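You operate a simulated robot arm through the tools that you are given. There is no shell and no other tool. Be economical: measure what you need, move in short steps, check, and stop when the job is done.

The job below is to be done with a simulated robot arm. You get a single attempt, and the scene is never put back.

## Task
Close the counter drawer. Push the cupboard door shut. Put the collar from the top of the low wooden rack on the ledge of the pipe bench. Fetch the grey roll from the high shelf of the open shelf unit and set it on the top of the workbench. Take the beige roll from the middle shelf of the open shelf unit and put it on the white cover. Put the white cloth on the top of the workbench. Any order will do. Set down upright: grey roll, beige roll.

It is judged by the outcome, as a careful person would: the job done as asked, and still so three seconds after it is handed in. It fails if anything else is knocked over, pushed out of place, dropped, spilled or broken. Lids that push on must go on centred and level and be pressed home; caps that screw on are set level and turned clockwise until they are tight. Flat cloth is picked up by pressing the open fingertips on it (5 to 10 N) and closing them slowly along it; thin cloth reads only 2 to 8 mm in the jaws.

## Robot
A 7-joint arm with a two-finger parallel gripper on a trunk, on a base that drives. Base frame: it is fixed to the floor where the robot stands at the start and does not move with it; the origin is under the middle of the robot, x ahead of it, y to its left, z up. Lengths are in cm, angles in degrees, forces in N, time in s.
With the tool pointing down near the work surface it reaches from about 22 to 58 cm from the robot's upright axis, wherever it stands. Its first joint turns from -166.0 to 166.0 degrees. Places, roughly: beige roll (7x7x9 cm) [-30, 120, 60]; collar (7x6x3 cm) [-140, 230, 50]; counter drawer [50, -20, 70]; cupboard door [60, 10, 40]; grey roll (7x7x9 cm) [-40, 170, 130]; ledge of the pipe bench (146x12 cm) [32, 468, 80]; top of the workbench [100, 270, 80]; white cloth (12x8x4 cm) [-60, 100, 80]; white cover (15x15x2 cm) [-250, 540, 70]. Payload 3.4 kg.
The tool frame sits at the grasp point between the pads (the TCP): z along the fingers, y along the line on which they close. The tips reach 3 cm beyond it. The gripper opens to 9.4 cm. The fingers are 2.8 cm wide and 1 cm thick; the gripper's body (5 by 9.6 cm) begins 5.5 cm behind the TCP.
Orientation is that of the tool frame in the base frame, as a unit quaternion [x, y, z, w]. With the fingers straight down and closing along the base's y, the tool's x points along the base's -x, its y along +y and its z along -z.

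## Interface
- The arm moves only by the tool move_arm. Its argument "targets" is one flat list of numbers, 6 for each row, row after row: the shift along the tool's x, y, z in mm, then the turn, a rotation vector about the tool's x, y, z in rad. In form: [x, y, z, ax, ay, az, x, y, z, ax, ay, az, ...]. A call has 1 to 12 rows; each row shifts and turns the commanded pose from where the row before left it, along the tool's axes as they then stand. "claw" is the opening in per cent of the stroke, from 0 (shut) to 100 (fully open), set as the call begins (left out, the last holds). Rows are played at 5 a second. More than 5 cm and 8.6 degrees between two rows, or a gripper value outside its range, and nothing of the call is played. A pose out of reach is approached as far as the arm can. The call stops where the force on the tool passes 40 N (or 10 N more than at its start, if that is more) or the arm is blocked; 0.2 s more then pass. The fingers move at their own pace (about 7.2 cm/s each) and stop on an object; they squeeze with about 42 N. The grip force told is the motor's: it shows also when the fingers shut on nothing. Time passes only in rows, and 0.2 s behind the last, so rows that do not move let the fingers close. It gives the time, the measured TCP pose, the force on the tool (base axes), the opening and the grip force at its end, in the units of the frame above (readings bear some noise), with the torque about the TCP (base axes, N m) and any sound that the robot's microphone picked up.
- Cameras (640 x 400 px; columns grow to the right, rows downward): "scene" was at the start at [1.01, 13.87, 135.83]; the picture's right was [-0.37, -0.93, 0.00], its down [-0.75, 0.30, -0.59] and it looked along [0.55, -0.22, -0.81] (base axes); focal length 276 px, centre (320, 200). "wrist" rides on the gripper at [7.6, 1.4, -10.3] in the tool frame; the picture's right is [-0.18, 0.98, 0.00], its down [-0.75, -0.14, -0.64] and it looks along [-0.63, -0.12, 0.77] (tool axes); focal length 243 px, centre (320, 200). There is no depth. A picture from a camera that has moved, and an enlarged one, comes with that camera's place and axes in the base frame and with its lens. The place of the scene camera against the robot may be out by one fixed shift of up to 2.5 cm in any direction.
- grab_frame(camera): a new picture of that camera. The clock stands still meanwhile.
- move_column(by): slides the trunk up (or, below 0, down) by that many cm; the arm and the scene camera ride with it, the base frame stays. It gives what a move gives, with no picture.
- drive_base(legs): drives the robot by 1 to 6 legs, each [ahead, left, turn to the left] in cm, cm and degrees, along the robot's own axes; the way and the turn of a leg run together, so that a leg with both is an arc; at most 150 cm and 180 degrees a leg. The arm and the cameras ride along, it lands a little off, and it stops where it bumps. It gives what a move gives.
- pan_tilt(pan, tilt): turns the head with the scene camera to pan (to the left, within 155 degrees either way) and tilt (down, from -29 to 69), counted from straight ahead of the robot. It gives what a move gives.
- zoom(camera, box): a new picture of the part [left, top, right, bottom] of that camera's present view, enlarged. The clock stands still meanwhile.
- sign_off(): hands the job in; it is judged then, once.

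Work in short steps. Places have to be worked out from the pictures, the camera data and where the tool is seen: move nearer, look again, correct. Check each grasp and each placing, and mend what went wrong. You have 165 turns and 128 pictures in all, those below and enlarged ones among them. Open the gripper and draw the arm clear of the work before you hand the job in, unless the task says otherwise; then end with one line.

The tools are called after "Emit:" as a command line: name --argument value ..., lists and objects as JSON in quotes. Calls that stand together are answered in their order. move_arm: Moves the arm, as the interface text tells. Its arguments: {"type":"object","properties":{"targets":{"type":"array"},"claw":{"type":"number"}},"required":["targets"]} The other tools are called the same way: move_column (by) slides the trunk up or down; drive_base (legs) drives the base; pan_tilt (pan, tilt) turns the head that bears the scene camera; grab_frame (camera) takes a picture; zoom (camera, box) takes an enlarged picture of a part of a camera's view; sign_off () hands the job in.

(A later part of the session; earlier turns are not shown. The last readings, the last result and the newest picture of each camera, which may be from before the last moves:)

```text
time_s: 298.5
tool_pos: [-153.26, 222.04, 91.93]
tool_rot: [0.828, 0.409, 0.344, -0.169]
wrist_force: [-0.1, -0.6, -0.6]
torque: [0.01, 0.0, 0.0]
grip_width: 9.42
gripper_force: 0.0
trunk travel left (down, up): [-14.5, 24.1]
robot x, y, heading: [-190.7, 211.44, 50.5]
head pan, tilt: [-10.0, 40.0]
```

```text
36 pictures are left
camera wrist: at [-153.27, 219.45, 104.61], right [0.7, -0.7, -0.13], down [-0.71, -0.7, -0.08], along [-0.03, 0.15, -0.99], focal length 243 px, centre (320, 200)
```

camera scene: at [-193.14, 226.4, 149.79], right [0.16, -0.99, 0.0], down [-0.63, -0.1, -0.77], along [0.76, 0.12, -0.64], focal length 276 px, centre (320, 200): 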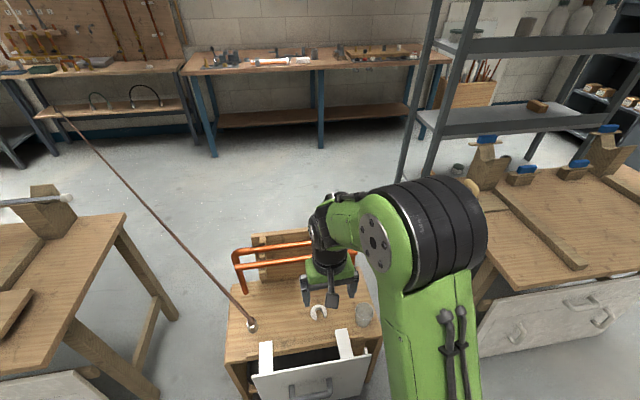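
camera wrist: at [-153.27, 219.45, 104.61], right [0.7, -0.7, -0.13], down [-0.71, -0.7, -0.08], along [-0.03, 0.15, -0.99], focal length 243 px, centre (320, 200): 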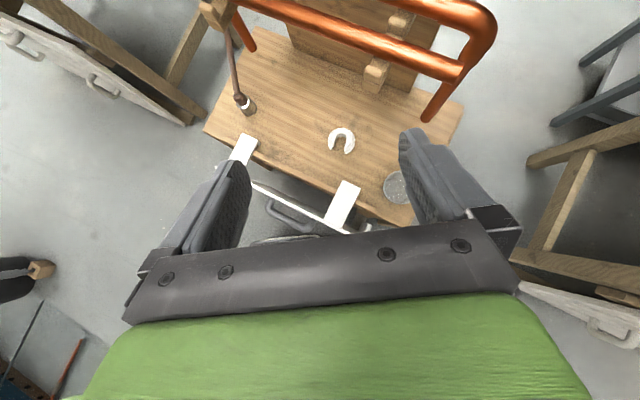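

Orientation is now right, with the collar at (−141.7, 233.9). I'll lower the trunk fully and go to a pre-grasp about 10 cm back along the finger line.

Emit:
move_column --by -14.4

Emit:
move_arm --targets '[-14.8, 4.8, 45.3, 0, 0, 0, -14.8, 4.8, 45.3, 0, 0, 0, -14.8, 4.8, 45.3, 0, 0, 0, -14.8, 4.8, 45.3, 0, 0, 0]'

Emit:
grab_frame --camera "wrist"

Emit:
grab_frame --camera "scene"

```text
time_s: 300.2
tool_pos: [-153.16, 221.93, 77.54]
tool_rot: [0.829, 0.408, 0.344, -0.168]
wrist_force: [1.1, -0.1, 0.1]
torque: [0.0, -0.01, -0.02]
grip_width: 9.44
gripper_force: 0.1
trunk travel left (down, up): [-0.1, 38.5]
robot x, y, heading: [-190.98, 211.14, 50.4]
head pan, tilt: [-10.0, 40.0]
```

```text
time_s: 301.2
tool_pos: [-146.31, 227.67, 60.74]
tool_rot: [0.829, 0.409, 0.343, -0.168]
wrist_force: [0.5, 0.8, 0.2]
torque: [0.01, -0.01, 0.03]
grip_width: 9.42
gripper_force: 0.0
trunk travel left (down, up): [-0.1, 38.5]
robot x, y, heading: [-190.69, 211.22, 50.1]
head pan, tilt: [-10.0, 40.0]
```

```text
35 pictures are left
camera wrist: at [-146.46, 225.11, 73.38], right [0.7, -0.7, -0.13], down [-0.71, -0.7, -0.08], along [-0.03, 0.15, -0.99], focal length 243 px, centre (320, 200)
```

wrist: 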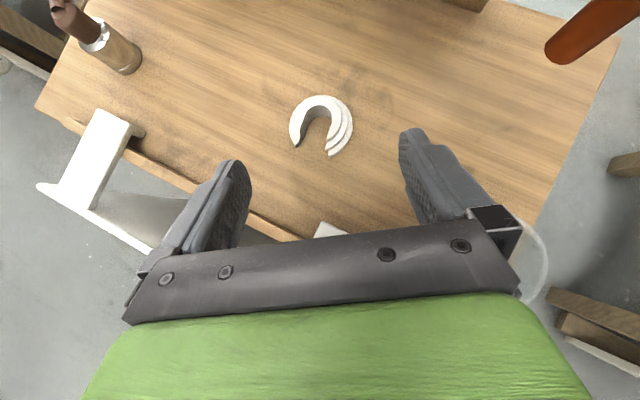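

```text
34 pictures are left
camera scene: at [-199.81, 223.3, 135.41], right [0.65, -0.76, 0.0], down [-0.49, -0.42, -0.77], along [0.58, 0.49, -0.64], focal length 276 px, centre (320, 200)
```

scene: 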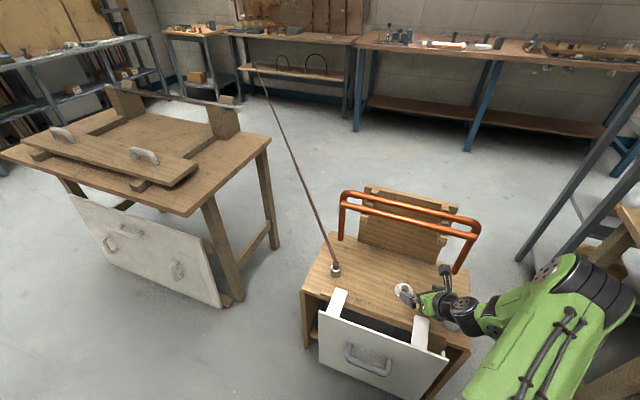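

The collar is centred between the fingers, so I'll go in along the finger line.

Emit:
move_arm --targets '[0, -1, 40, 0, 0, 0, 0, 0, 30, 0, 0, 0, 0, 0, 10, 0, 0, 0]'

Emit:
grab_frame --camera "wrist"

```text
time_s: 302.0
tool_pos: [-143.0, 232.07, 55.07]
tool_rot: [0.828, 0.41, 0.343, -0.169]
wrist_force: [-0.1, 0.7, 0.2]
torque: [0.02, -0.01, 0.02]
grip_width: 9.39
gripper_force: 0.0
trunk travel left (down, up): [-0.1, 38.5]
robot x, y, heading: [-191.06, 211.22, 50.0]
head pan, tilt: [-10.0, 40.0]
```

```text
33 pictures are left
camera wrist: at [-142.98, 229.58, 67.79], right [0.7, -0.7, -0.13], down [-0.71, -0.7, -0.08], along [-0.03, 0.15, -0.99], focal length 243 px, centre (320, 200)
```

wrist: 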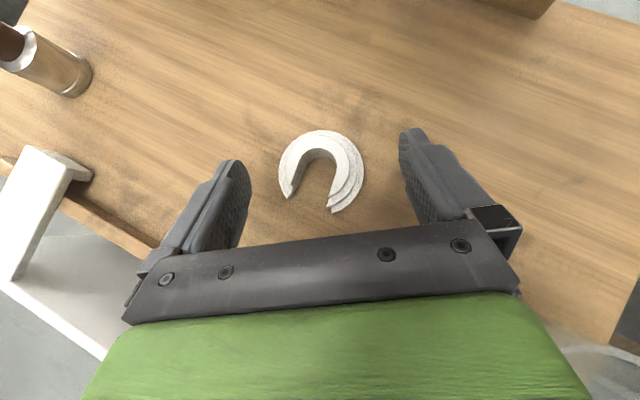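

Nearly there. I'll continue in small steps until light contact.

Emit:
move_arm --targets '[0, 0, 7, 0, 0, 0, 0, 0, 5, 0, 0, 0, -3, 0, 3, 0, 0, 0, -3, 0, 3, 0, 0, 0]'

Emit:
grab_frame --camera "wrist"

```text
time_s: 303.0
tool_pos: [-142.48, 232.76, 53.41]
tool_rot: [0.828, 0.409, 0.344, -0.168]
wrist_force: [0.1, 0.0, 0.5]
torque: [0.01, 0.01, -0.02]
grip_width: 9.37
gripper_force: 0.0
trunk travel left (down, up): [-0.1, 38.5]
robot x, y, heading: [-190.81, 211.42, 50.1]
head pan, tilt: [-10.0, 40.0]
```

```text
32 pictures are left
camera wrist: at [-142.51, 230.33, 65.96], right [0.7, -0.7, -0.13], down [-0.71, -0.7, -0.08], along [-0.03, 0.15, -0.99], focal length 243 px, centre (320, 200)
```

wrist: 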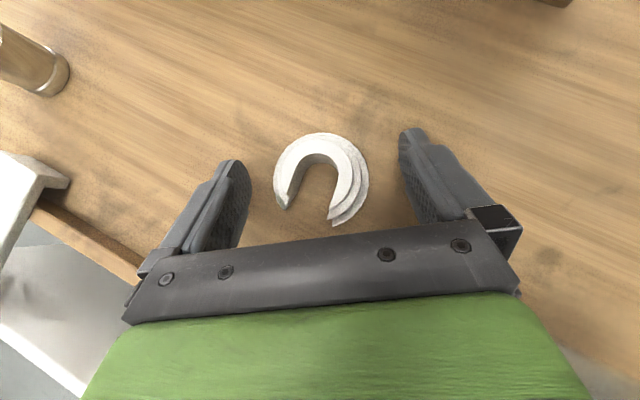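

No contact yet, so I'll go straight down gently.

Emit:
move_arm --targets '[-2.1, 0, 2.1, 0, 0, 0, -2.1, 0, 2.1, 0, 0, 0, -2.1, 0, 2.1, 0, 0, 0, -2.1, 0, 2.1, 0, 0, 0]'

```text
time_s: 303.8
tool_pos: [-142.37, 233.0, 53.19]
tool_rot: [0.826, 0.407, 0.349, -0.172]
wrist_force: [-5.1, -6.6, 18.1]
torque: [0.25, 0.4, 0.18]
grip_width: 9.37
gripper_force: 0.0
trunk travel left (down, up): [-0.1, 38.5]
robot x, y, heading: [-191.24, 211.19, 50.3]
head pan, tilt: [-10.0, 40.0]
stopped in row 3: the force on the tool passed its limit at 45 N (the readings are from after the stop); the commanded pose is now the measured one
```

The tips are on the rack top. I'll raise 2 mm and close on the collar.

Emit:
move_arm --targets '[1.8, 0, -1.8, 0, 0, 0, 0, 0, 0, 0, 0, 0]'

Emit:
move_arm --targets '[0, 0, 0, 0, 0, 0, 0, 0, 0, 0, 0, 0, 0, 0, 0, 0, 0, 0, 0, 0, 0, 0, 0, 0]' --claw 0

Emit:
grab_frame --camera "wrist"

```text
time_s: 304.4
tool_pos: [-142.3, 232.81, 53.08]
tool_rot: [0.827, 0.407, 0.348, -0.171]
wrist_force: [0.1, -2.2, 9.1]
torque: [0.33, 0.33, -0.02]
grip_width: 9.34
gripper_force: 0.2
trunk travel left (down, up): [-0.1, 38.5]
robot x, y, heading: [-191.01, 211.23, 50.0]
head pan, tilt: [-10.0, 40.0]
```

```text
time_s: 305.4
tool_pos: [-142.31, 232.97, 53.04]
tool_rot: [0.827, 0.407, 0.349, -0.171]
wrist_force: [-2.1, 0.9, 9.6]
torque: [0.05, -0.07, 0.03]
grip_width: 5.66
gripper_force: 42.1
trunk travel left (down, up): [-0.1, 38.5]
robot x, y, heading: [-191.38, 211.4, 50.4]
head pan, tilt: [-10.0, 40.0]
```

```text
31 pictures are left
camera wrist: at [-142.48, 230.39, 65.76], right [0.7, -0.7, -0.13], down [-0.71, -0.7, -0.09], along [-0.03, 0.16, -0.99], focal length 243 px, centre (320, 200)
```

wrist: 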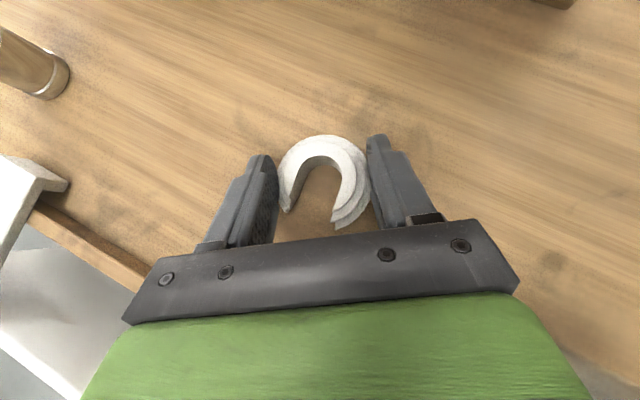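

Gripped at 5.7 cm. I'll lift 2 cm, retreat back along the finger line, and check.

Emit:
move_arm --targets '[7, 0, -7, 0, 0, 0, 7, 0, -7, 0, 0, 0, 0, 0, -40, 0, 0, 0, 0, 0, -45, 0, 0, 0, 0, 0, -45, 0, 0, 0, 20, 0, -30, 0, 0, 0]'

Emit:
grab_frame --camera "wrist"

Emit:
grab_frame --camera "scene"

```text
time_s: 306.8
tool_pos: [-148.61, 224.76, 67.92]
tool_rot: [0.827, 0.407, 0.347, -0.171]
wrist_force: [0.3, -0.3, 0.4]
torque: [-0.02, -0.01, 0.01]
grip_width: 0.02
gripper_force: 33.1
trunk travel left (down, up): [-0.1, 38.5]
robot x, y, heading: [-191.37, 211.62, 50.1]
head pan, tilt: [-10.0, 40.0]
```

```text
30 pictures are left
camera wrist: at [-148.67, 222.18, 80.63], right [0.7, -0.7, -0.13], down [-0.71, -0.7, -0.09], along [-0.03, 0.16, -0.99], focal length 243 px, centre (320, 200)
```

wrist: 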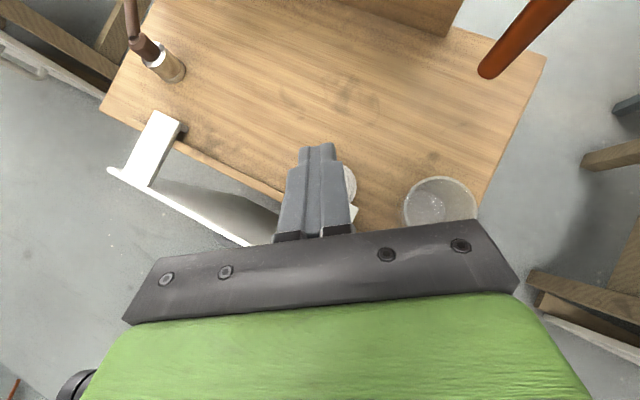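

```text
29 pictures are left
camera scene: at [-199.87, 223.27, 135.41], right [0.65, -0.76, 0.0], down [-0.49, -0.42, -0.77], along [0.58, 0.49, -0.64], focal length 276 px, centre (320, 200)
```

scene: 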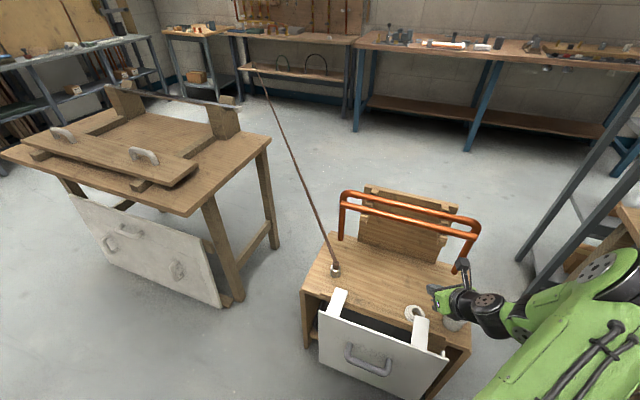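

The collar slipped out and now lies nearer the rack's edge at about (−147, 228), still on top. I'll open, rise, and look.

Emit:
move_arm --targets '[35, 0, -35, 0, 0, 0, 35, 0, -35, 0, 0, 0, 35, 0, -35, 0, 0, 0]' --claw 100

Emit:
grab_frame --camera "wrist"

```text
time_s: 307.6
tool_pos: [-149.03, 224.75, 82.63]
tool_rot: [0.828, 0.407, 0.346, -0.171]
wrist_force: [0.2, -0.3, 0.7]
torque: [0.0, -0.01, -0.03]
grip_width: 9.38
gripper_force: 0.1
trunk travel left (down, up): [-0.1, 38.5]
robot x, y, heading: [-191.19, 211.13, 50.3]
head pan, tilt: [-10.0, 40.0]
```

```text
28 pictures are left
camera wrist: at [-149.0, 222.15, 95.24], right [0.7, -0.7, -0.13], down [-0.71, -0.7, -0.09], along [-0.03, 0.16, -0.99], focal length 243 px, centre (320, 200)
```

wrist: 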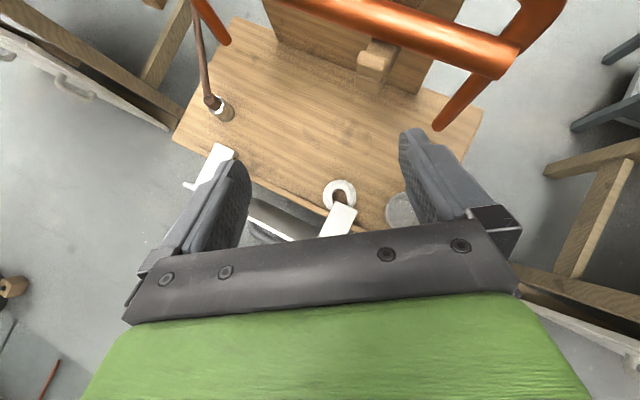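

The collar is at (−147, 227.5), well clear of the rail now, so I can grip more vertically. I'll pitch to 75° and descend to about 10 cm above.

Emit:
move_arm --targets '[0, 0, 0, 0, -0.131, 0, 0, 0, 0, 0, -0.131, 0, 0, 0, 0, 0, -0.131, 0, 0, 0, 0, 0, -0.131, 0, -11.7, 0, 46.8, 0, 0, 0, -11.7, 0, 46.8, 0, 0, 0, -11.7, 0, 46.8, 0, 0, 0, -11.7, 0, 46.8, 0, 0, 0]'

Emit:
grab_frame --camera "wrist"

```text
time_s: 309.4
tool_pos: [-148.64, 225.1, 63.14]
tool_rot: [0.889, 0.437, 0.121, -0.06]
wrist_force: [0.6, 1.9, -0.4]
torque: [0.03, 0.02, 0.0]
grip_width: 9.39
gripper_force: 0.0
trunk travel left (down, up): [-0.1, 38.5]
robot x, y, heading: [-190.72, 211.18, 50.2]
head pan, tilt: [-10.0, 40.0]
```

```text
27 pictures are left
camera wrist: at [-144.67, 227.76, 75.12], right [0.67, -0.74, -0.05], down [-0.66, -0.63, 0.42], along [-0.34, -0.25, -0.91], focal length 243 px, centre (320, 200)
```

wrist: 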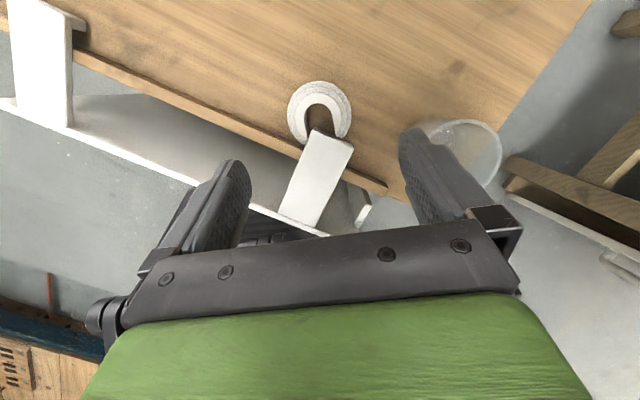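

Aligned with the collar; the cup is close on the right, so I'll narrow the opening to 82% and go down.

Emit:
move_arm --targets '[0, 0, 0, 0, 0, 0, 0, 0, 30, 0, 0, 0, 0, 0, 30, 0, 0, 0, 0, 0, 20, 0, 0, 0]' --claw 82

Emit:
grab_frame --camera "wrist"

```text
time_s: 310.4
tool_pos: [-147.26, 226.83, 55.5]
tool_rot: [0.889, 0.438, 0.122, -0.059]
wrist_force: [0.4, -0.6, -0.7]
torque: [0.01, 0.01, 0.02]
grip_width: 7.72
gripper_force: 0.1
trunk travel left (down, up): [-0.1, 38.5]
robot x, y, heading: [-190.91, 211.27, 50.5]
head pan, tilt: [-10.0, 40.0]
```

```text
26 pictures are left
camera wrist: at [-143.26, 229.37, 67.47], right [0.67, -0.74, -0.05], down [-0.66, -0.63, 0.42], along [-0.34, -0.25, -0.91], focal length 243 px, centre (320, 200)
```

wrist: 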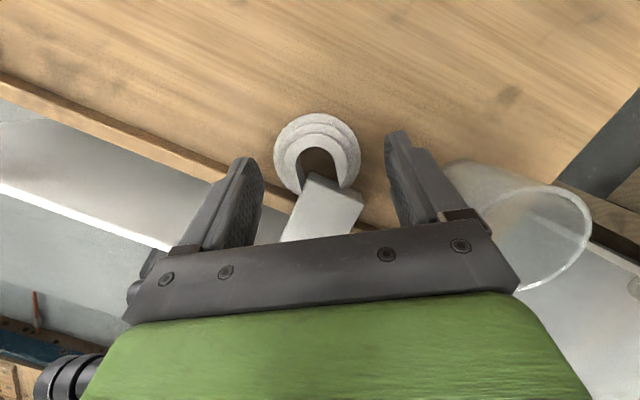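

Looks good; I'll go down the last bit gently.

Emit:
move_arm --targets '[0, 0, 6, 0, 0, 0, 0, 0, 5, 0, 0, 0, 0, 0, 3, 0, 0, 0, 0, 0, 3, 0, 0, 0, 0, 0, 2, 0, 0, 0]'

```text
time_s: 311.6
tool_pos: [-146.81, 227.26, 53.77]
tool_rot: [0.888, 0.439, 0.121, -0.06]
wrist_force: [0.3, -0.5, -0.3]
torque: [0.01, 0.03, 0.01]
grip_width: 7.72
gripper_force: 0.1
trunk travel left (down, up): [-0.1, 38.5]
robot x, y, heading: [-191.03, 211.59, 50.0]
head pan, tilt: [-10.0, 40.0]
```

The tips are about at the surface, so I'll close.

Emit:
move_arm --targets '[0, 0, 2, 0, 0, 0, 0, 0, 0, 0, 0, 0, 0, 0, 0, 0, 0, 0, 0, 0, 0, 0, 0, 0]' --claw 0

Emit:
move_arm --targets '[2, 0, -8, 0, 0, 0, 4, 0, -15, 0, 0, 0, 8, 0, -30, 0, 0, 0]'

Emit:
grab_frame --camera "wrist"

```text
time_s: 312.6
tool_pos: [-146.63, 227.4, 53.72]
tool_rot: [0.889, 0.438, 0.121, -0.059]
wrist_force: [-2.5, 5.6, 7.6]
torque: [0.34, 0.05, -0.07]
grip_width: 5.37
gripper_force: 41.7
trunk travel left (down, up): [-0.1, 38.5]
robot x, y, heading: [-190.57, 211.3, 50.3]
head pan, tilt: [-10.0, 40.0]
```

```text
time_s: 313.4
tool_pos: [-146.65, 227.16, 59.03]
tool_rot: [0.89, 0.437, 0.119, -0.058]
wrist_force: [0.0, -0.4, -0.4]
torque: [0.02, 0.03, 0.03]
grip_width: 0.0
gripper_force: 33.6
trunk travel left (down, up): [-0.1, 38.5]
robot x, y, heading: [-190.97, 210.93, 50.3]
head pan, tilt: [-10.0, 40.0]
```

```text
25 pictures are left
camera wrist: at [-142.75, 229.88, 71.03], right [0.67, -0.74, -0.05], down [-0.66, -0.62, 0.42], along [-0.34, -0.25, -0.91], focal length 243 px, centre (320, 200)
```

wrist: 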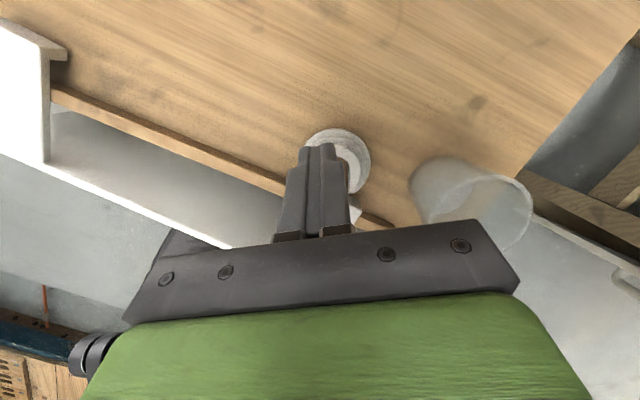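

It slipped again, so the collar's side may be tapered. I'll rise, open, and study it closely with an enlarged view.

Emit:
move_arm --targets '[10, 0, -38, 0, 0, 0, 10, 0, -38, 0, 0, 0, 10, 0, -38, 0, 0, 0]' --claw 100

Emit:
zoom --camera "wrist" --box '[260, 60, 440, 200]'

Emit:
zoom --camera "scene" --box '[380, 285, 450, 335]'

```text
time_s: 313.9
tool_pos: [-147.65, 226.97, 62.51]
tool_rot: [0.891, 0.438, 0.103, -0.06]
wrist_force: [0.1, 0.8, -0.1]
torque: [-0.09, 0.01, -0.02]
grip_width: 6.31
gripper_force: 0.2
trunk travel left (down, up): [-0.1, 38.5]
robot x, y, heading: [-190.83, 211.27, 50.3]
head pan, tilt: [-10.0, 40.0]
stopped in row 2: the force on the tool passed its limit at 75 N (the readings are from after the stop); the commanded pose is now the measured one
```

```text
2.86 times, centred on (350, 130) of wrist
camera zoom: at [-143.24, 229.76, 74.24], right [0.67, -0.74, -0.06], down [-0.64, -0.62, 0.45], along [-0.37, -0.26, -0.89], focal length 693 px, centre (234, 400)
```

zoom: 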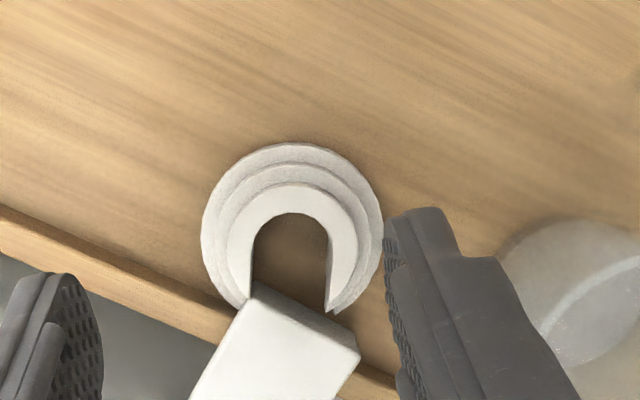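

```text
8.00 times, centred on (415, 310) of scene
camera zoom: at [-199.91, 223.24, 135.41], right [0.65, -0.76, 0.0], down [-0.49, -0.42, -0.77], along [0.58, 0.49, -0.64], focal length 2208 px, centre (-440, -680)
```

zoom: 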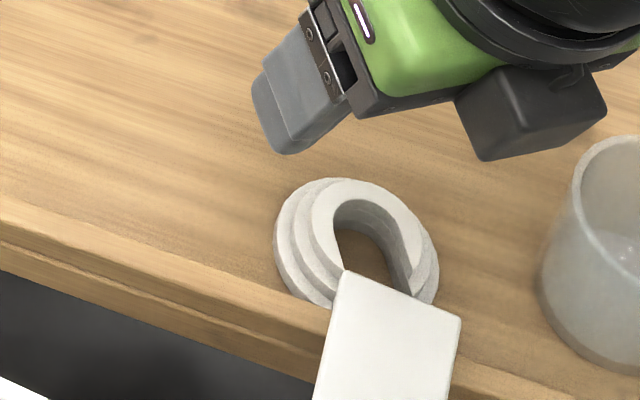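

The upward stop was the camera touching the copper rail from below; I must back off first. The collar is a three-step ring now centred near (−147, 225.7), and the fingers closed ahead of its centre. I'll drop slightly, move back, and look again.

Emit:
move_arm --targets '[-1, 0, 4, 0, 0, 0, -18, 7, 5, 0, 0, 0, -18, 7, 5, 0, 0, 0, 0, 0, 0, 0, 0, 0]' --claw 82

Emit:
grab_frame --camera "wrist"

Emit:
grab_frame --camera "scene"

```text
time_s: 314.9
tool_pos: [-148.28, 223.44, 60.18]
tool_rot: [0.891, 0.438, 0.103, -0.06]
wrist_force: [-0.5, 0.6, 0.7]
torque: [0.04, -0.01, 0.0]
grip_width: 7.71
gripper_force: 0.0
trunk travel left (down, up): [-0.1, 38.5]
robot x, y, heading: [-191.37, 211.22, 50.1]
head pan, tilt: [-10.0, 40.0]
```

```text
22 pictures are left
camera wrist: at [-143.99, 226.32, 71.95], right [0.67, -0.74, -0.06], down [-0.65, -0.62, 0.45], along [-0.37, -0.26, -0.89], focal length 243 px, centre (320, 200)
```

wrist: 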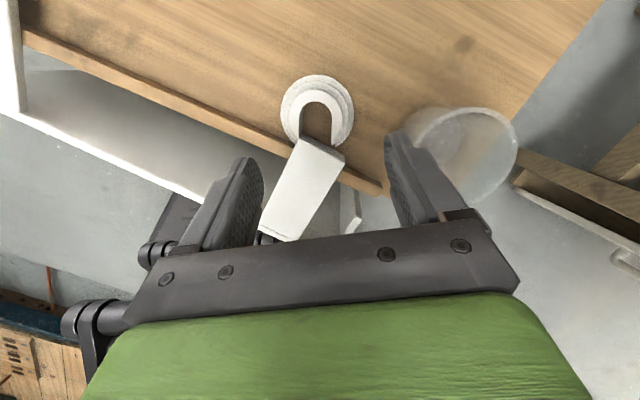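

```text
21 pictures are left
camera scene: at [-199.86, 223.26, 135.41], right [0.65, -0.76, 0.0], down [-0.49, -0.42, -0.77], along [0.58, 0.49, -0.64], focal length 276 px, centre (320, 200)
```

scene: 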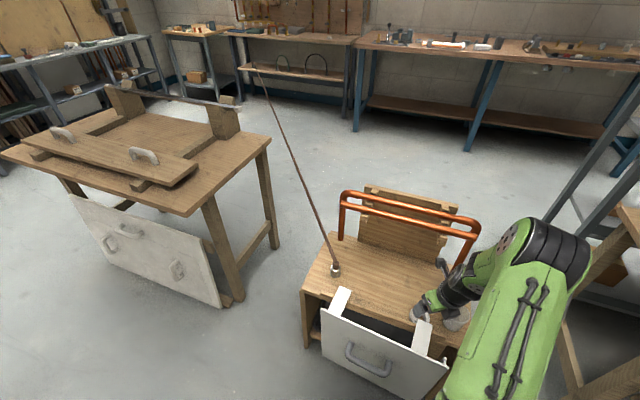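

The pipes are unchanged and the collar's base centre is at (−146.95, 225.75). Going straight along the fingers now lands right on its centre.

Emit:
move_arm --targets '[1, -1.5, 30, 0, 0, 0, 1, -1, 22, 0, 0, 0, 0, 0, 9, 0, 0, 0, 0, 0, 4, 0, 0, 0, 0, 0, 2, 0, 0, 0]'

Emit:
grab_frame --camera "wrist"

```text
time_s: 315.8
tool_pos: [-147.57, 224.8, 54.79]
tool_rot: [0.891, 0.438, 0.106, -0.059]
wrist_force: [-8.0, -7.4, 28.8]
torque: [0.32, 1.31, 0.56]
grip_width: 7.8
gripper_force: 0.9
trunk travel left (down, up): [-0.1, 38.5]
robot x, y, heading: [-190.83, 210.95, 50.2]
head pan, tilt: [-10.0, 40.0]
stopped in row 4: the force on the tool passed its limit at 50 N (the readings are from after the stop); the commanded pose is now the measured one
```

```text
20 pictures are left
camera wrist: at [-143.3, 227.59, 66.49], right [0.67, -0.74, -0.06], down [-0.65, -0.62, 0.44], along [-0.36, -0.26, -0.89], focal length 243 px, centre (320, 200)
```

wrist: 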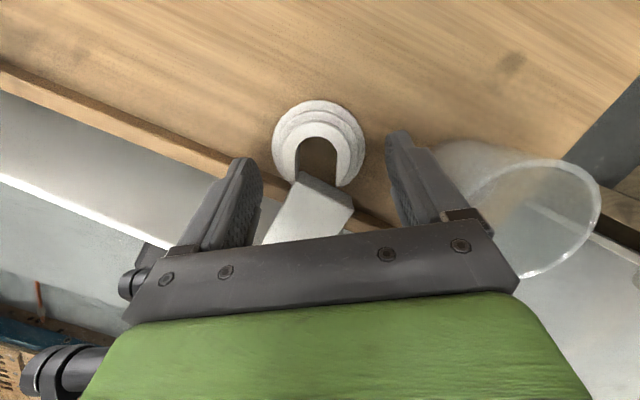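

Something under the left finger (the rack's edge strip) stopped the descent. I'll back out and up, then go vertical with the tool turned 146°: camera toward me and the closing line along the rack edge.

Emit:
move_arm --targets '[0, 0, -12, 0, 0, 0, -45, 0, -10, 0, 0, 0, -45, 0, -10, 0, 0, 0, 10, 0, -45, 0, 0, 0, 10, 0, -45, 0, 0, 0, 10, 0, -45, 0, 0, 0, 10, 0, -45, 0, 0, 0, 0, 0, 0, 0, -0.118, 0, 0, 0, 0, 0, -0.118, 0]' --claw 100

Emit:
move_arm --targets '[0, 0, 0, 0, 0, -0.1416, 0, 0, 0, 0, 0, -0.1416, 0, 0, 0, 0, 0, -0.1416, 0, 0, 0, 0, 0, -0.1416, 0, 0, 0, 0, 0, -0.1416, 0, 0, 0, 0, 0, -0.1416, 0, 0, 0, 0, 0, -0.1416, 0, 0, 0, 0, 0, -0.1416, 0, 0, 0, 0, 0, -0.1416]'

Emit:
move_arm --targets '[0, 0, 0, 0, 0, -0.1416, 0, 0, 0, 0, 0, -0.1416, 0, 0, 0, 0, 0, -0.1416, 0, 0, 0, 0, 0, -0.1416, 0, 0, 0, 0, 0, -0.1416, 0, 0, 0, 0, 0, -0.1416, 0, 0, 0, 0, 0, -0.1416, 0, 0, 0, 0, 0, -0.1416, 0, 0, 0, 0, 0, -0.1416]'

```text
time_s: 317.8
tool_pos: [-153.2, 217.08, 73.79]
tool_rot: [0.898, 0.441, -0.001, -0.008]
wrist_force: [0.7, 0.3, -0.2]
torque: [-0.01, 0.01, 0.02]
grip_width: 9.4
gripper_force: 0.1
trunk travel left (down, up): [-0.1, 38.5]
robot x, y, heading: [-190.81, 211.27, 50.0]
head pan, tilt: [-10.0, 40.0]
```

```text
time_s: 319.8
tool_pos: [-153.21, 216.97, 73.86]
tool_rot: [0.457, 0.889, 0.005, -0.007]
wrist_force: [0.0, 0.5, -0.2]
torque: [0.02, 0.0, 0.02]
grip_width: 9.4
gripper_force: 0.0
trunk travel left (down, up): [-0.1, 38.5]
robot x, y, heading: [-191.47, 211.31, 50.2]
head pan, tilt: [-10.0, 40.0]
```

```text
time_s: 321.8
tool_pos: [-153.35, 216.82, 73.8]
tool_rot: [-0.161, 0.987, 0.007, -0.003]
wrist_force: [0.2, -0.7, 0.2]
torque: [-0.01, 0.0, -0.01]
grip_width: 9.4
gripper_force: 0.2
trunk travel left (down, up): [-0.1, 38.5]
robot x, y, heading: [-190.75, 211.43, 49.9]
head pan, tilt: [-10.0, 40.0]
```

The tool is now vertical, camera on my side. I'll move over the collar at this height and look.

Emit:
move_arm --targets '[-30, 21, 0, 0, 0, 0, -30, 21, 0, 0, 0, 0, -29, 22, 0, 0, 0, 0]' --claw 85

Emit:
grab_frame --camera "wrist"

```text
time_s: 322.6
tool_pos: [-146.78, 225.68, 73.78]
tool_rot: [-0.159, 0.987, 0.007, -0.003]
wrist_force: [-0.4, 0.5, 0.7]
torque: [0.0, -0.01, 0.0]
grip_width: 7.98
gripper_force: 0.1
trunk travel left (down, up): [-0.1, 38.5]
robot x, y, heading: [-190.85, 211.65, 50.2]
head pan, tilt: [-10.0, 40.0]
```

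```text
19 pictures are left
camera wrist: at [-154.35, 224.31, 84.21], right [-0.13, 0.99, 0.01], down [0.77, 0.09, 0.64], along [0.63, 0.1, -0.77], focal length 243 px, centre (320, 200)
```

wrist: 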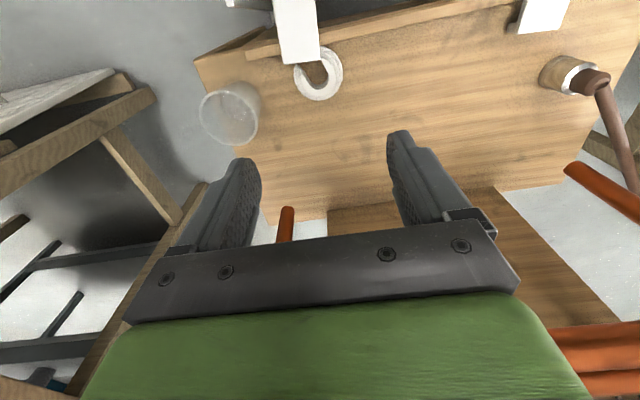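

Collar centre confirmed at (−147, 225.7). I'll narrow to 80%, nudge 3 mm forward, and descend.

Emit:
move_arm --targets '[-3, 2, 0, 0, 0, 0, 0, 0, 40, 0, 0, 0, 0, 0, 40, 0, 0, 0, 0, 0, 40, 0, 0, 0, 0, 0, 40, 0, 0, 0]' --claw 80

Emit:
grab_frame --camera "wrist"

```text
time_s: 323.8
tool_pos: [-146.8, 226.27, 57.77]
tool_rot: [-0.159, 0.987, 0.007, -0.003]
wrist_force: [0.8, -0.3, -0.7]
torque: [0.0, -0.01, 0.0]
grip_width: 7.51
gripper_force: 0.0
trunk travel left (down, up): [-0.1, 38.5]
robot x, y, heading: [-191.24, 211.78, 50.5]
head pan, tilt: [-10.0, 40.0]
```

```text
18 pictures are left
camera wrist: at [-154.36, 224.94, 68.1], right [-0.13, 0.99, 0.02], down [0.76, 0.09, 0.64], along [0.63, 0.1, -0.77], focal length 243 px, centre (320, 200)
```

wrist: 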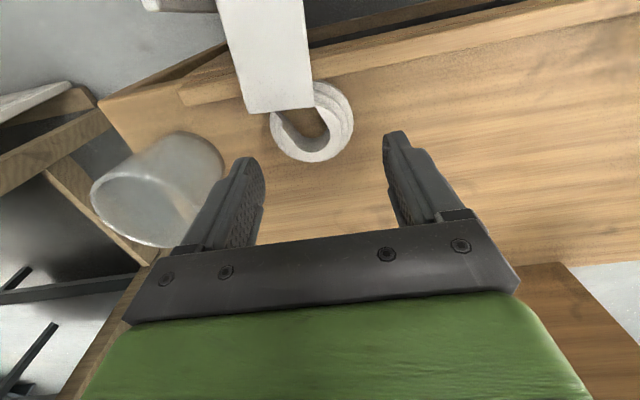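

I'll correct by 4 mm each way and descend to the surface.

Emit:
move_arm --targets '[5, -4, 20, 0, 0, 0, 0, 0, 14, 0, 0, 0, 0, 0, 5, 0, 0, 0, 0, 0, 3, 0, 0, 0, 0, 0, 3, 0, 0, 0]'

Emit:
grab_frame --camera "wrist"

```text
time_s: 325.0
tool_pos: [-146.89, 225.82, 53.4]
tool_rot: [-0.159, 0.987, 0.007, -0.003]
wrist_force: [-0.7, 1.6, -0.3]
torque: [0.0, 0.01, -0.01]
grip_width: 7.52
gripper_force: 0.1
trunk travel left (down, up): [-0.1, 38.5]
robot x, y, heading: [-190.97, 211.69, 50.3]
head pan, tilt: [-10.0, 40.0]
```

```text
17 pictures are left
camera wrist: at [-154.65, 224.5, 63.67], right [-0.13, 0.99, 0.02], down [0.76, 0.09, 0.64], along [0.63, 0.1, -0.77], focal length 243 px, centre (320, 200)
```

wrist: 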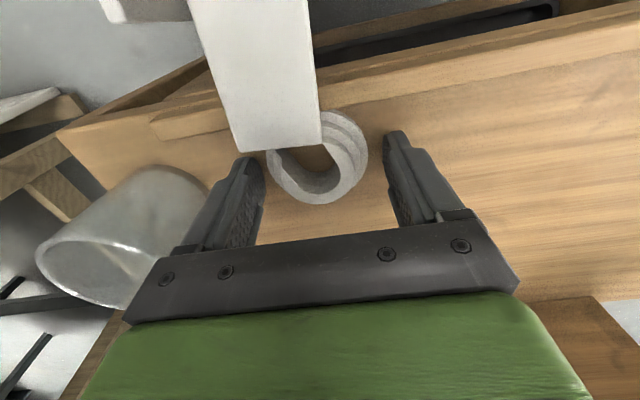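

The collar lies between the fingertips, so I'll close and check the width.

Emit:
move_arm --targets '[0, 0, 2, 0, 0, 0, 0, 0, 0, 0, 0, 0, 0, 0, 0, 0, 0, 0, 0, 0, 0, 0, 0, 0]' --claw 0

Emit:
move_arm --targets '[0, 0, -10, 0, 0, 0, 0, 0, -15, 0, 0, 0, 0, 0, -20, 0, 0, 0]'

```text
time_s: 326.0
tool_pos: [-147.04, 225.79, 53.17]
tool_rot: [-0.158, 0.987, 0.008, -0.001]
wrist_force: [2.8, 2.6, 12.9]
torque: [0.15, 0.02, 0.02]
grip_width: 5.63
gripper_force: 41.7
trunk travel left (down, up): [-0.1, 38.5]
robot x, y, heading: [-191.09, 211.14, 50.2]
head pan, tilt: [-10.0, 40.0]
```

```text
time_s: 326.8
tool_pos: [-147.2, 225.45, 57.59]
tool_rot: [-0.159, 0.987, 0.007, -0.004]
wrist_force: [0.1, 0.3, 0.3]
torque: [0.0, -0.01, 0.01]
grip_width: 0.01
gripper_force: 33.0
trunk travel left (down, up): [-0.1, 38.5]
robot x, y, heading: [-190.77, 211.29, 50.2]
head pan, tilt: [-10.0, 40.0]
```

It slipped again. In the pictures the white drawer rail overlaps the collar's open arms, so the rail is probably holding it down. I'll reopen, regrip, slide it 3 cm forward out from under the rail, and then lift.

Emit:
move_arm --targets '[0, 0, -10, 0, 0, 0, 0, 0, 0, 0, 0, 0, 0, 0, 0, 0, 0, 0]' --claw 80

Emit:
zoom --camera "wrist" --box '[200, 50, 440, 200]'

```text
time_s: 327.6
tool_pos: [-147.26, 225.64, 58.49]
tool_rot: [-0.159, 0.987, 0.008, -0.003]
wrist_force: [-0.4, -0.1, -0.1]
torque: [0.01, 0.02, -0.01]
grip_width: 7.5
gripper_force: 0.1
trunk travel left (down, up): [-0.1, 38.5]
robot x, y, heading: [-190.71, 211.33, 50.3]
head pan, tilt: [-10.0, 40.0]
```

```text
2.67 times, centred on (320, 125) of wrist
camera zoom: at [-154.81, 224.32, 68.89], right [-0.13, 0.99, 0.02], down [0.76, 0.09, 0.64], along [0.63, 0.1, -0.77], focal length 647 px, centre (320, 400)
```

zoom: 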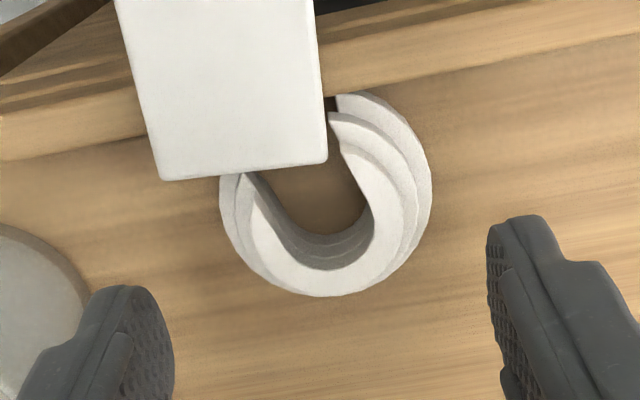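

The rail end does cover the arms. I'll regrip and slide it forward before lifting.

Emit:
move_arm --targets '[0, 3, 20, 0, 0, 0, 0, 0, 20, 0, 0, 0, 0, 0, 8, 0, 0, 0, 0, 0, 4, 0, 0, 0, 0, 0, 2, 0, 0, 0]'

Emit:
move_arm --targets '[0, 0, 0, 0, 0, 0, 0, 0, 0, 0, 0, 0, 0, 0, 0, 0, 0, 0, 0, 0, 0, 0, 0, 0]' --claw 0

Emit:
move_arm --targets '[-5, 0, 0, 0, 0, 0, -8, 0, 0, 0, 0, 0, -8, 0, 0, 0, 0, 0, -8, 0, 0, 0, 0, 0, -6, 0, 0, 0, 0, 0]'

Emit:
grab_frame --camera "wrist"

```text
time_s: 328.8
tool_pos: [-147.36, 226.08, 53.38]
tool_rot: [-0.159, 0.987, 0.007, -0.003]
wrist_force: [-0.5, -0.5, -0.4]
torque: [0.01, 0.02, 0.02]
grip_width: 7.54
gripper_force: 0.0
trunk travel left (down, up): [-0.1, 38.5]
robot x, y, heading: [-191.04, 211.41, 50.2]
head pan, tilt: [-10.0, 40.0]
```

```text
time_s: 329.8
tool_pos: [-147.29, 226.1, 53.32]
tool_rot: [-0.16, 0.987, 0.008, -0.003]
wrist_force: [0.1, 0.9, 3.2]
torque: [-0.01, 0.01, 0.02]
grip_width: 5.53
gripper_force: 41.5
trunk travel left (down, up): [-0.1, 38.5]
robot x, y, heading: [-191.47, 211.21, 50.2]
head pan, tilt: [-10.0, 40.0]
```

```text
time_s: 331.0
tool_pos: [-143.98, 227.31, 53.37]
tool_rot: [-0.159, 0.987, 0.008, -0.002]
wrist_force: [-5.9, -1.8, 18.2]
torque: [-0.1, 0.15, 0.02]
grip_width: 5.5
gripper_force: 42.1
trunk travel left (down, up): [-0.1, 38.5]
robot x, y, heading: [-191.34, 211.42, 50.2]
head pan, tilt: [-10.0, 40.0]
```

```text
15 pictures are left
camera wrist: at [-151.67, 225.88, 63.71], right [-0.13, 0.99, 0.02], down [0.76, 0.09, 0.64], along [0.63, 0.1, -0.77], focal length 243 px, centre (320, 200)
```

wrist: 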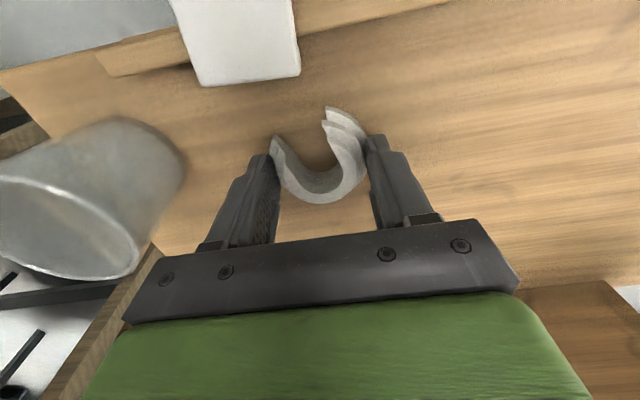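

It is out from under the rail and still gripped. I'll lift slowly.

Emit:
move_arm --targets '[0, 0, -4, 0, 0, 0, 0, 0, -6, 0, 0, 0, 0, 0, -10, 0, 0, 0, 0, 0, -10, 0, 0, 0]'

```text
time_s: 332.0
tool_pos: [-144.03, 226.96, 56.28]
tool_rot: [-0.159, 0.987, 0.008, -0.002]
wrist_force: [-0.8, 0.3, -0.8]
torque: [0.0, 0.0, 0.01]
grip_width: 5.16
gripper_force: 41.7
trunk travel left (down, up): [-0.1, 38.5]
robot x, y, heading: [-190.41, 211.19, 50.2]
head pan, tilt: [-10.0, 40.0]
```

Held at 5.2 cm. I'll check the hold before moving on.

Emit:
grab_frame --camera "wrist"

```text
14 pictures are left
camera wrist: at [-151.65, 225.79, 66.64], right [-0.13, 0.99, 0.02], down [0.76, 0.09, 0.64], along [0.63, 0.1, -0.77], focal length 243 px, centre (320, 200)
```

wrist: 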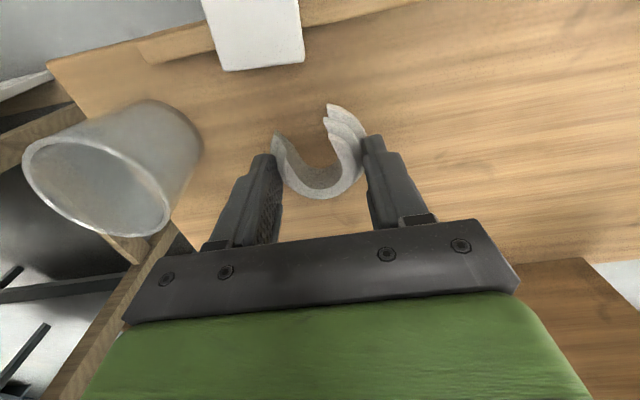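

It is lifted, but the shrinking width suggests the pads are ahead of its centre. I'll set it back down, open, and recentre for a firm grip.

Emit:
move_arm --targets '[0, 0, 10, 0, 0, 0, 0, 0, 10, 0, 0, 0, 0, 0, 6, 0, 0, 0, 0, 0, 2, 0, 0, 0]'

Emit:
move_arm --targets '[0, 0, 0, 0, 0, 0, 0, 0, 0, 0, 0, 0, 0, 0, -20, 0, 0, 0, 0, 0, -20, 0, 0, 0]' --claw 90

Emit:
zoom --camera "wrist" --box '[200, 50, 440, 200]'

```text
time_s: 333.0
tool_pos: [-143.98, 227.13, 53.74]
tool_rot: [-0.159, 0.987, 0.008, 0.0]
wrist_force: [-5.6, -0.1, 32.4]
torque: [-0.48, 0.27, -0.05]
grip_width: 5.13
gripper_force: 42.2
trunk travel left (down, up): [-0.1, 38.5]
robot x, y, heading: [-190.82, 211.51, 50.1]
head pan, tilt: [-10.0, 40.0]
```

```text
time_s: 334.0
tool_pos: [-144.13, 227.13, 57.52]
tool_rot: [-0.159, 0.987, 0.007, -0.003]
wrist_force: [1.1, 0.6, -0.3]
torque: [0.0, 0.01, 0.02]
grip_width: 8.47
gripper_force: 0.0
trunk travel left (down, up): [-0.1, 38.5]
robot x, y, heading: [-191.13, 211.46, 50.2]
head pan, tilt: [-10.0, 40.0]
```

```text
2.67 times, centred on (320, 125) of wrist
camera zoom: at [-151.67, 225.85, 67.84], right [-0.13, 0.99, 0.01], down [0.77, 0.09, 0.64], along [0.63, 0.1, -0.77], focal length 647 px, centre (320, 400)
```

zoom: 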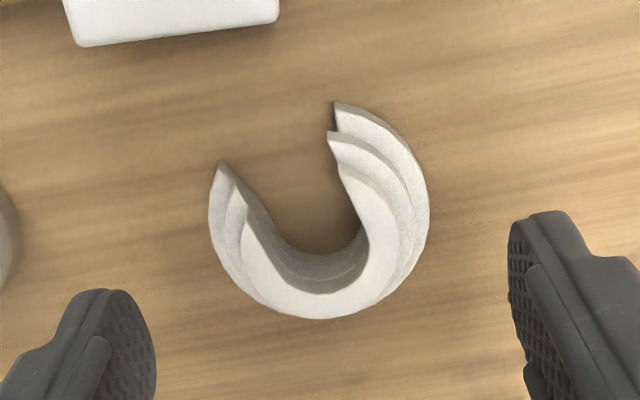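

The collar's centre is about 5 mm closer to me than the pads. I'll shift, go down, and regrip.

Emit:
move_arm --targets '[6, 1, 20, 0, 0, 0, 0, 0, 14, 0, 0, 0, 0, 0, 5, 0, 0, 0, 0, 0, 3, 0, 0, 0, 0, 0, 2, 0, 0, 0]'

Emit:
move_arm --targets '[0, 0, 0, 0, 0, 0, 0, 0, 0, 0, 0, 0, 0, 0, 0, 0, 0, 0, 0, 0, 0, 0, 0, 0]' --claw 0

Emit:
move_arm --targets '[0, 0, -4, 0, 0, 0, 0, 0, -6, 0, 0, 0, 0, 0, -15, 0, 0, 0, 0, 0, -15, 0, 0, 0]'

```text
time_s: 335.2
tool_pos: [-144.42, 227.09, 53.09]
tool_rot: [-0.159, 0.987, 0.007, -0.004]
wrist_force: [-0.3, 0.1, 0.2]
torque: [0.04, -0.02, -0.01]
grip_width: 8.46
gripper_force: 0.1
trunk travel left (down, up): [-0.1, 38.5]
robot x, y, heading: [-191.33, 211.26, 50.0]
head pan, tilt: [-10.0, 40.0]
```

```text
time_s: 336.2
tool_pos: [-144.45, 227.18, 53.14]
tool_rot: [-0.159, 0.987, 0.008, -0.003]
wrist_force: [0.1, 0.2, 0.9]
torque: [-0.04, 0.04, -0.02]
grip_width: 5.72
gripper_force: 42.1
trunk travel left (down, up): [-0.1, 38.5]
robot x, y, heading: [-190.95, 211.04, 50.4]
head pan, tilt: [-10.0, 40.0]
```

```text
time_s: 337.2
tool_pos: [-144.34, 227.1, 56.98]
tool_rot: [-0.159, 0.987, 0.007, -0.004]
wrist_force: [-0.6, -0.4, -0.1]
torque: [-0.02, -0.01, 0.0]
grip_width: 5.67
gripper_force: 41.7
trunk travel left (down, up): [-0.1, 38.5]
robot x, y, heading: [-191.29, 211.37, 50.1]
head pan, tilt: [-10.0, 40.0]
```

Held steadily at 5.67. I'll lift to z≈65, draw back west clear of the pipe, and rise.

Emit:
move_arm --targets '[0, 0, -20, 0, 0, 0, 0, 0, -30, 0, 0, 0, 0, 0, -30, 0, 0, 0, 30, 0, 0, 0, 0, 0, 40, 0, 0, 0, 0, 0, 40, 0, 0, 0, 0, 0]'

Emit:
move_column --by 30

Emit:
grab_frame --camera "wrist"

```text
time_s: 338.6
tool_pos: [-154.46, 223.72, 64.98]
tool_rot: [-0.161, 0.987, 0.008, -0.001]
wrist_force: [-0.2, 0.4, 0.7]
torque: [0.01, 0.0, -0.01]
grip_width: 5.66
gripper_force: 41.9
trunk travel left (down, up): [-0.1, 38.5]
robot x, y, heading: [-191.02, 211.06, 50.2]
head pan, tilt: [-10.0, 40.0]
```

```text
time_s: 341.6
tool_pos: [-154.51, 223.76, 94.97]
tool_rot: [-0.158, 0.987, 0.008, -0.003]
wrist_force: [0.4, -0.5, -1.3]
torque: [0.01, -0.01, -0.01]
grip_width: 5.6
gripper_force: 42.4
trunk travel left (down, up): [-30.1, 8.5]
robot x, y, heading: [-191.18, 211.09, 50.1]
head pan, tilt: [-10.0, 40.0]
```

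```text
12 pictures are left
camera wrist: at [-162.12, 222.45, 105.27], right [-0.13, 0.99, 0.01], down [0.77, 0.09, 0.64], along [0.63, 0.1, -0.77], focal length 243 px, centre (320, 200)
```

wrist: 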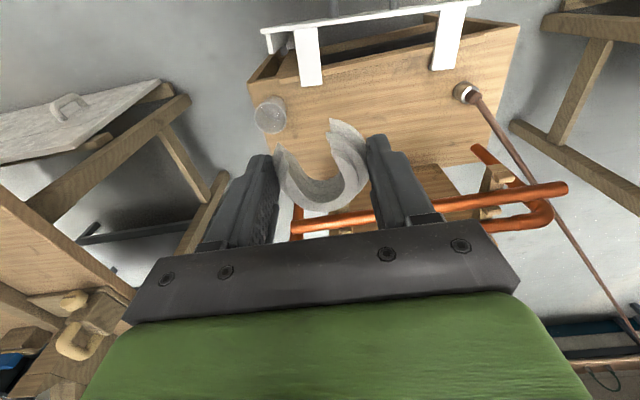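

The collar is secure and the rack tidy. I'll retrace the route around the cloth table, staying on the near side of the rope, to the south part of the pipe bench.

Emit:
drive_base --legs '[[0, 0, 58.3], [-54, 31, 0], [-146, -5, 0], [-25, -92, 0], [-22, -103, 0]]'

```text
time_s: 364.2
tool_pos: [60.57, 73.84, 95.03]
tool_rot: [-0.634, 0.774, 0.005, -0.006]
wrist_force: [0.5, -1.1, -0.9]
torque: [0.03, 0.01, 0.0]
grip_width: 5.15
gripper_force: 41.7
trunk travel left (down, up): [-30.1, 8.5]
robot x, y, heading: [52.89, 36.01, 110.4]
head pan, tilt: [-10.0, 40.0]
```

The grip reading dropped to 5.15, so I'll check the hold before continuing.

Emit:
grab_frame --camera "wrist"

```text
11 pictures are left
camera wrist: at [57.86, 66.45, 105.25], right [-0.93, 0.38, 0.02], down [0.3, 0.71, 0.64], along [0.23, 0.59, -0.77], focal length 243 px, centre (320, 200)
```

wrist: 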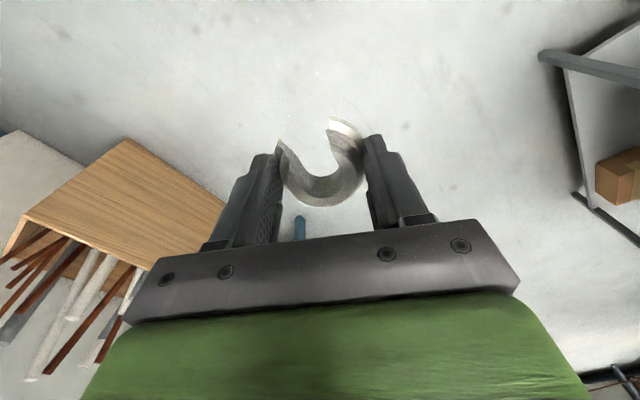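

Still held, tilted a little. I'll continue with smooth legs and watch the grip reading.

Emit:
drive_base --legs '[[119, -36, 0]]'

Emit:
drive_base --legs '[[134, -12, 0]]'

```text
time_s: 370.5
tool_pos: [50.34, 196.9, 94.83]
tool_rot: [-0.643, 0.765, 0.004, -0.006]
wrist_force: [0.0, 0.2, -0.4]
torque: [0.02, 0.02, -0.01]
grip_width: 5.02
gripper_force: 41.9
trunk travel left (down, up): [-30.1, 8.5]
robot x, y, heading: [44.05, 158.91, 112.1]
head pan, tilt: [-10.0, 40.0]
```

```text
time_s: 377.3
tool_pos: [8.97, 328.12, 94.98]
tool_rot: [-0.648, 0.761, 0.005, -0.006]
wrist_force: [0.1, 0.2, -0.6]
torque: [-0.01, 0.03, 0.01]
grip_width: 4.95
gripper_force: 42.4
trunk travel left (down, up): [-30.1, 8.5]
robot x, y, heading: [3.18, 289.97, 112.8]
head pan, tilt: [-10.0, 40.0]
```

The grip is creeping slowly but holding. I'll make the final leg and turn to face the pipe bench, then look.

Emit:
drive_base --legs '[[112, -37, 0], [0, 0, -94]]'

Emit:
pan_tilt --pan 0 --tilt 48

Emit:
grab_frame --camera "scene"

```text
time_s: 387.1
tool_pos: [34.08, 398.86, 95.0]
tool_rot: [0.106, 0.994, 0.008, -0.001]
wrist_force: [-0.3, 0.4, -0.8]
torque: [0.03, 0.04, -0.01]
grip_width: 4.73
gripper_force: 42.2
trunk travel left (down, up): [-30.1, 8.5]
robot x, y, heading: [-3.83, 406.6, 19.7]
head pan, tilt: [-10.0, 40.0]
```

```text
time_s: 387.9
tool_pos: [34.07, 398.81, 94.82]
tool_rot: [0.106, 0.994, 0.008, -0.001]
wrist_force: [-0.3, 0.2, -1.3]
torque: [0.02, -0.02, -0.02]
grip_width: 4.73
gripper_force: 42.1
trunk travel left (down, up): [-30.1, 8.5]
robot x, y, heading: [-3.97, 406.87, 20.0]
head pan, tilt: [0.0, 48.0]
```

```text
10 pictures are left
camera scene: at [-6.87, 422.84, 164.17], right [0.34, -0.94, 0.0], down [-0.7, -0.25, -0.67], along [0.63, 0.23, -0.74], focal length 276 px, centre (320, 200)
```

scene: 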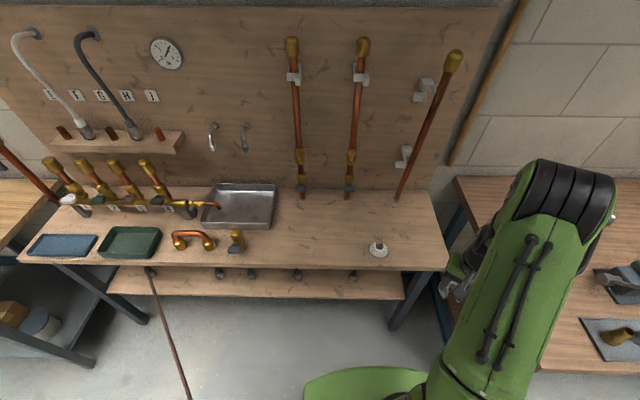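

The bench-top front strip (the ledge) is clear around (43, 432), between the white fitting and the brass piece. I'll shift the base [5, 8] and move the collar over that spot.

Emit:
drive_base --legs '[[5, 8, 0]]'

Emit:
move_arm --targets '[-3.3, 42.5, 0, 0, 0, 0, -3.3, 42.5, 0, 0, 0, 0, -3.3, 42.5, 0, 0, 0, 0, -3.3, 42.5, 0, 0, 0, 0, -3.3, 42.5, 0, 0, 0, 0, -3.3, 42.5, 0, 0, 0, 0]'

Emit:
grab_frame --camera "wrist"

```text
time_s: 389.0
tool_pos: [36.31, 407.86, 94.93]
tool_rot: [0.106, 0.994, 0.007, -0.001]
wrist_force: [-0.4, 0.2, -0.4]
torque: [0.04, 0.05, -0.01]
grip_width: 4.71
gripper_force: 41.9
trunk travel left (down, up): [-30.1, 8.5]
robot x, y, heading: [-1.26, 415.54, 19.6]
head pan, tilt: [0.0, 48.0]
```

```text
time_s: 390.4
tool_pos: [43.51, 432.44, 95.49]
tool_rot: [0.106, 0.994, 0.007, -0.001]
wrist_force: [0.4, 0.2, 0.1]
torque: [-0.05, 0.0, -0.01]
grip_width: 4.65
gripper_force: 41.5
trunk travel left (down, up): [-30.1, 8.5]
robot x, y, heading: [-1.44, 415.7, 19.8]
head pan, tilt: [0.0, 48.0]
```

```text
9 pictures are left
camera wrist: at [36.46, 435.16, 105.76], right [0.39, 0.92, 0.01], down [0.71, -0.31, 0.64], along [0.59, -0.24, -0.77], focal length 243 px, centre (320, 200)
```

wrist: 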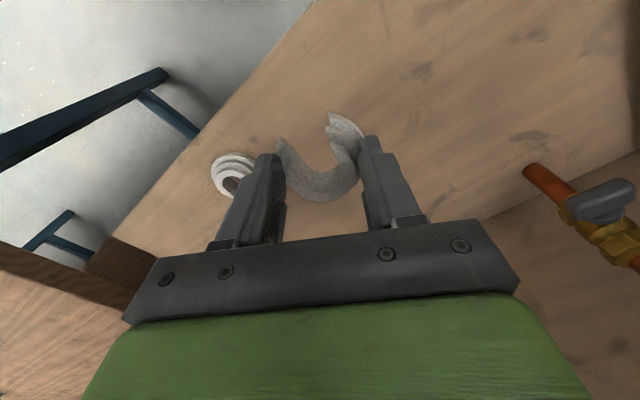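

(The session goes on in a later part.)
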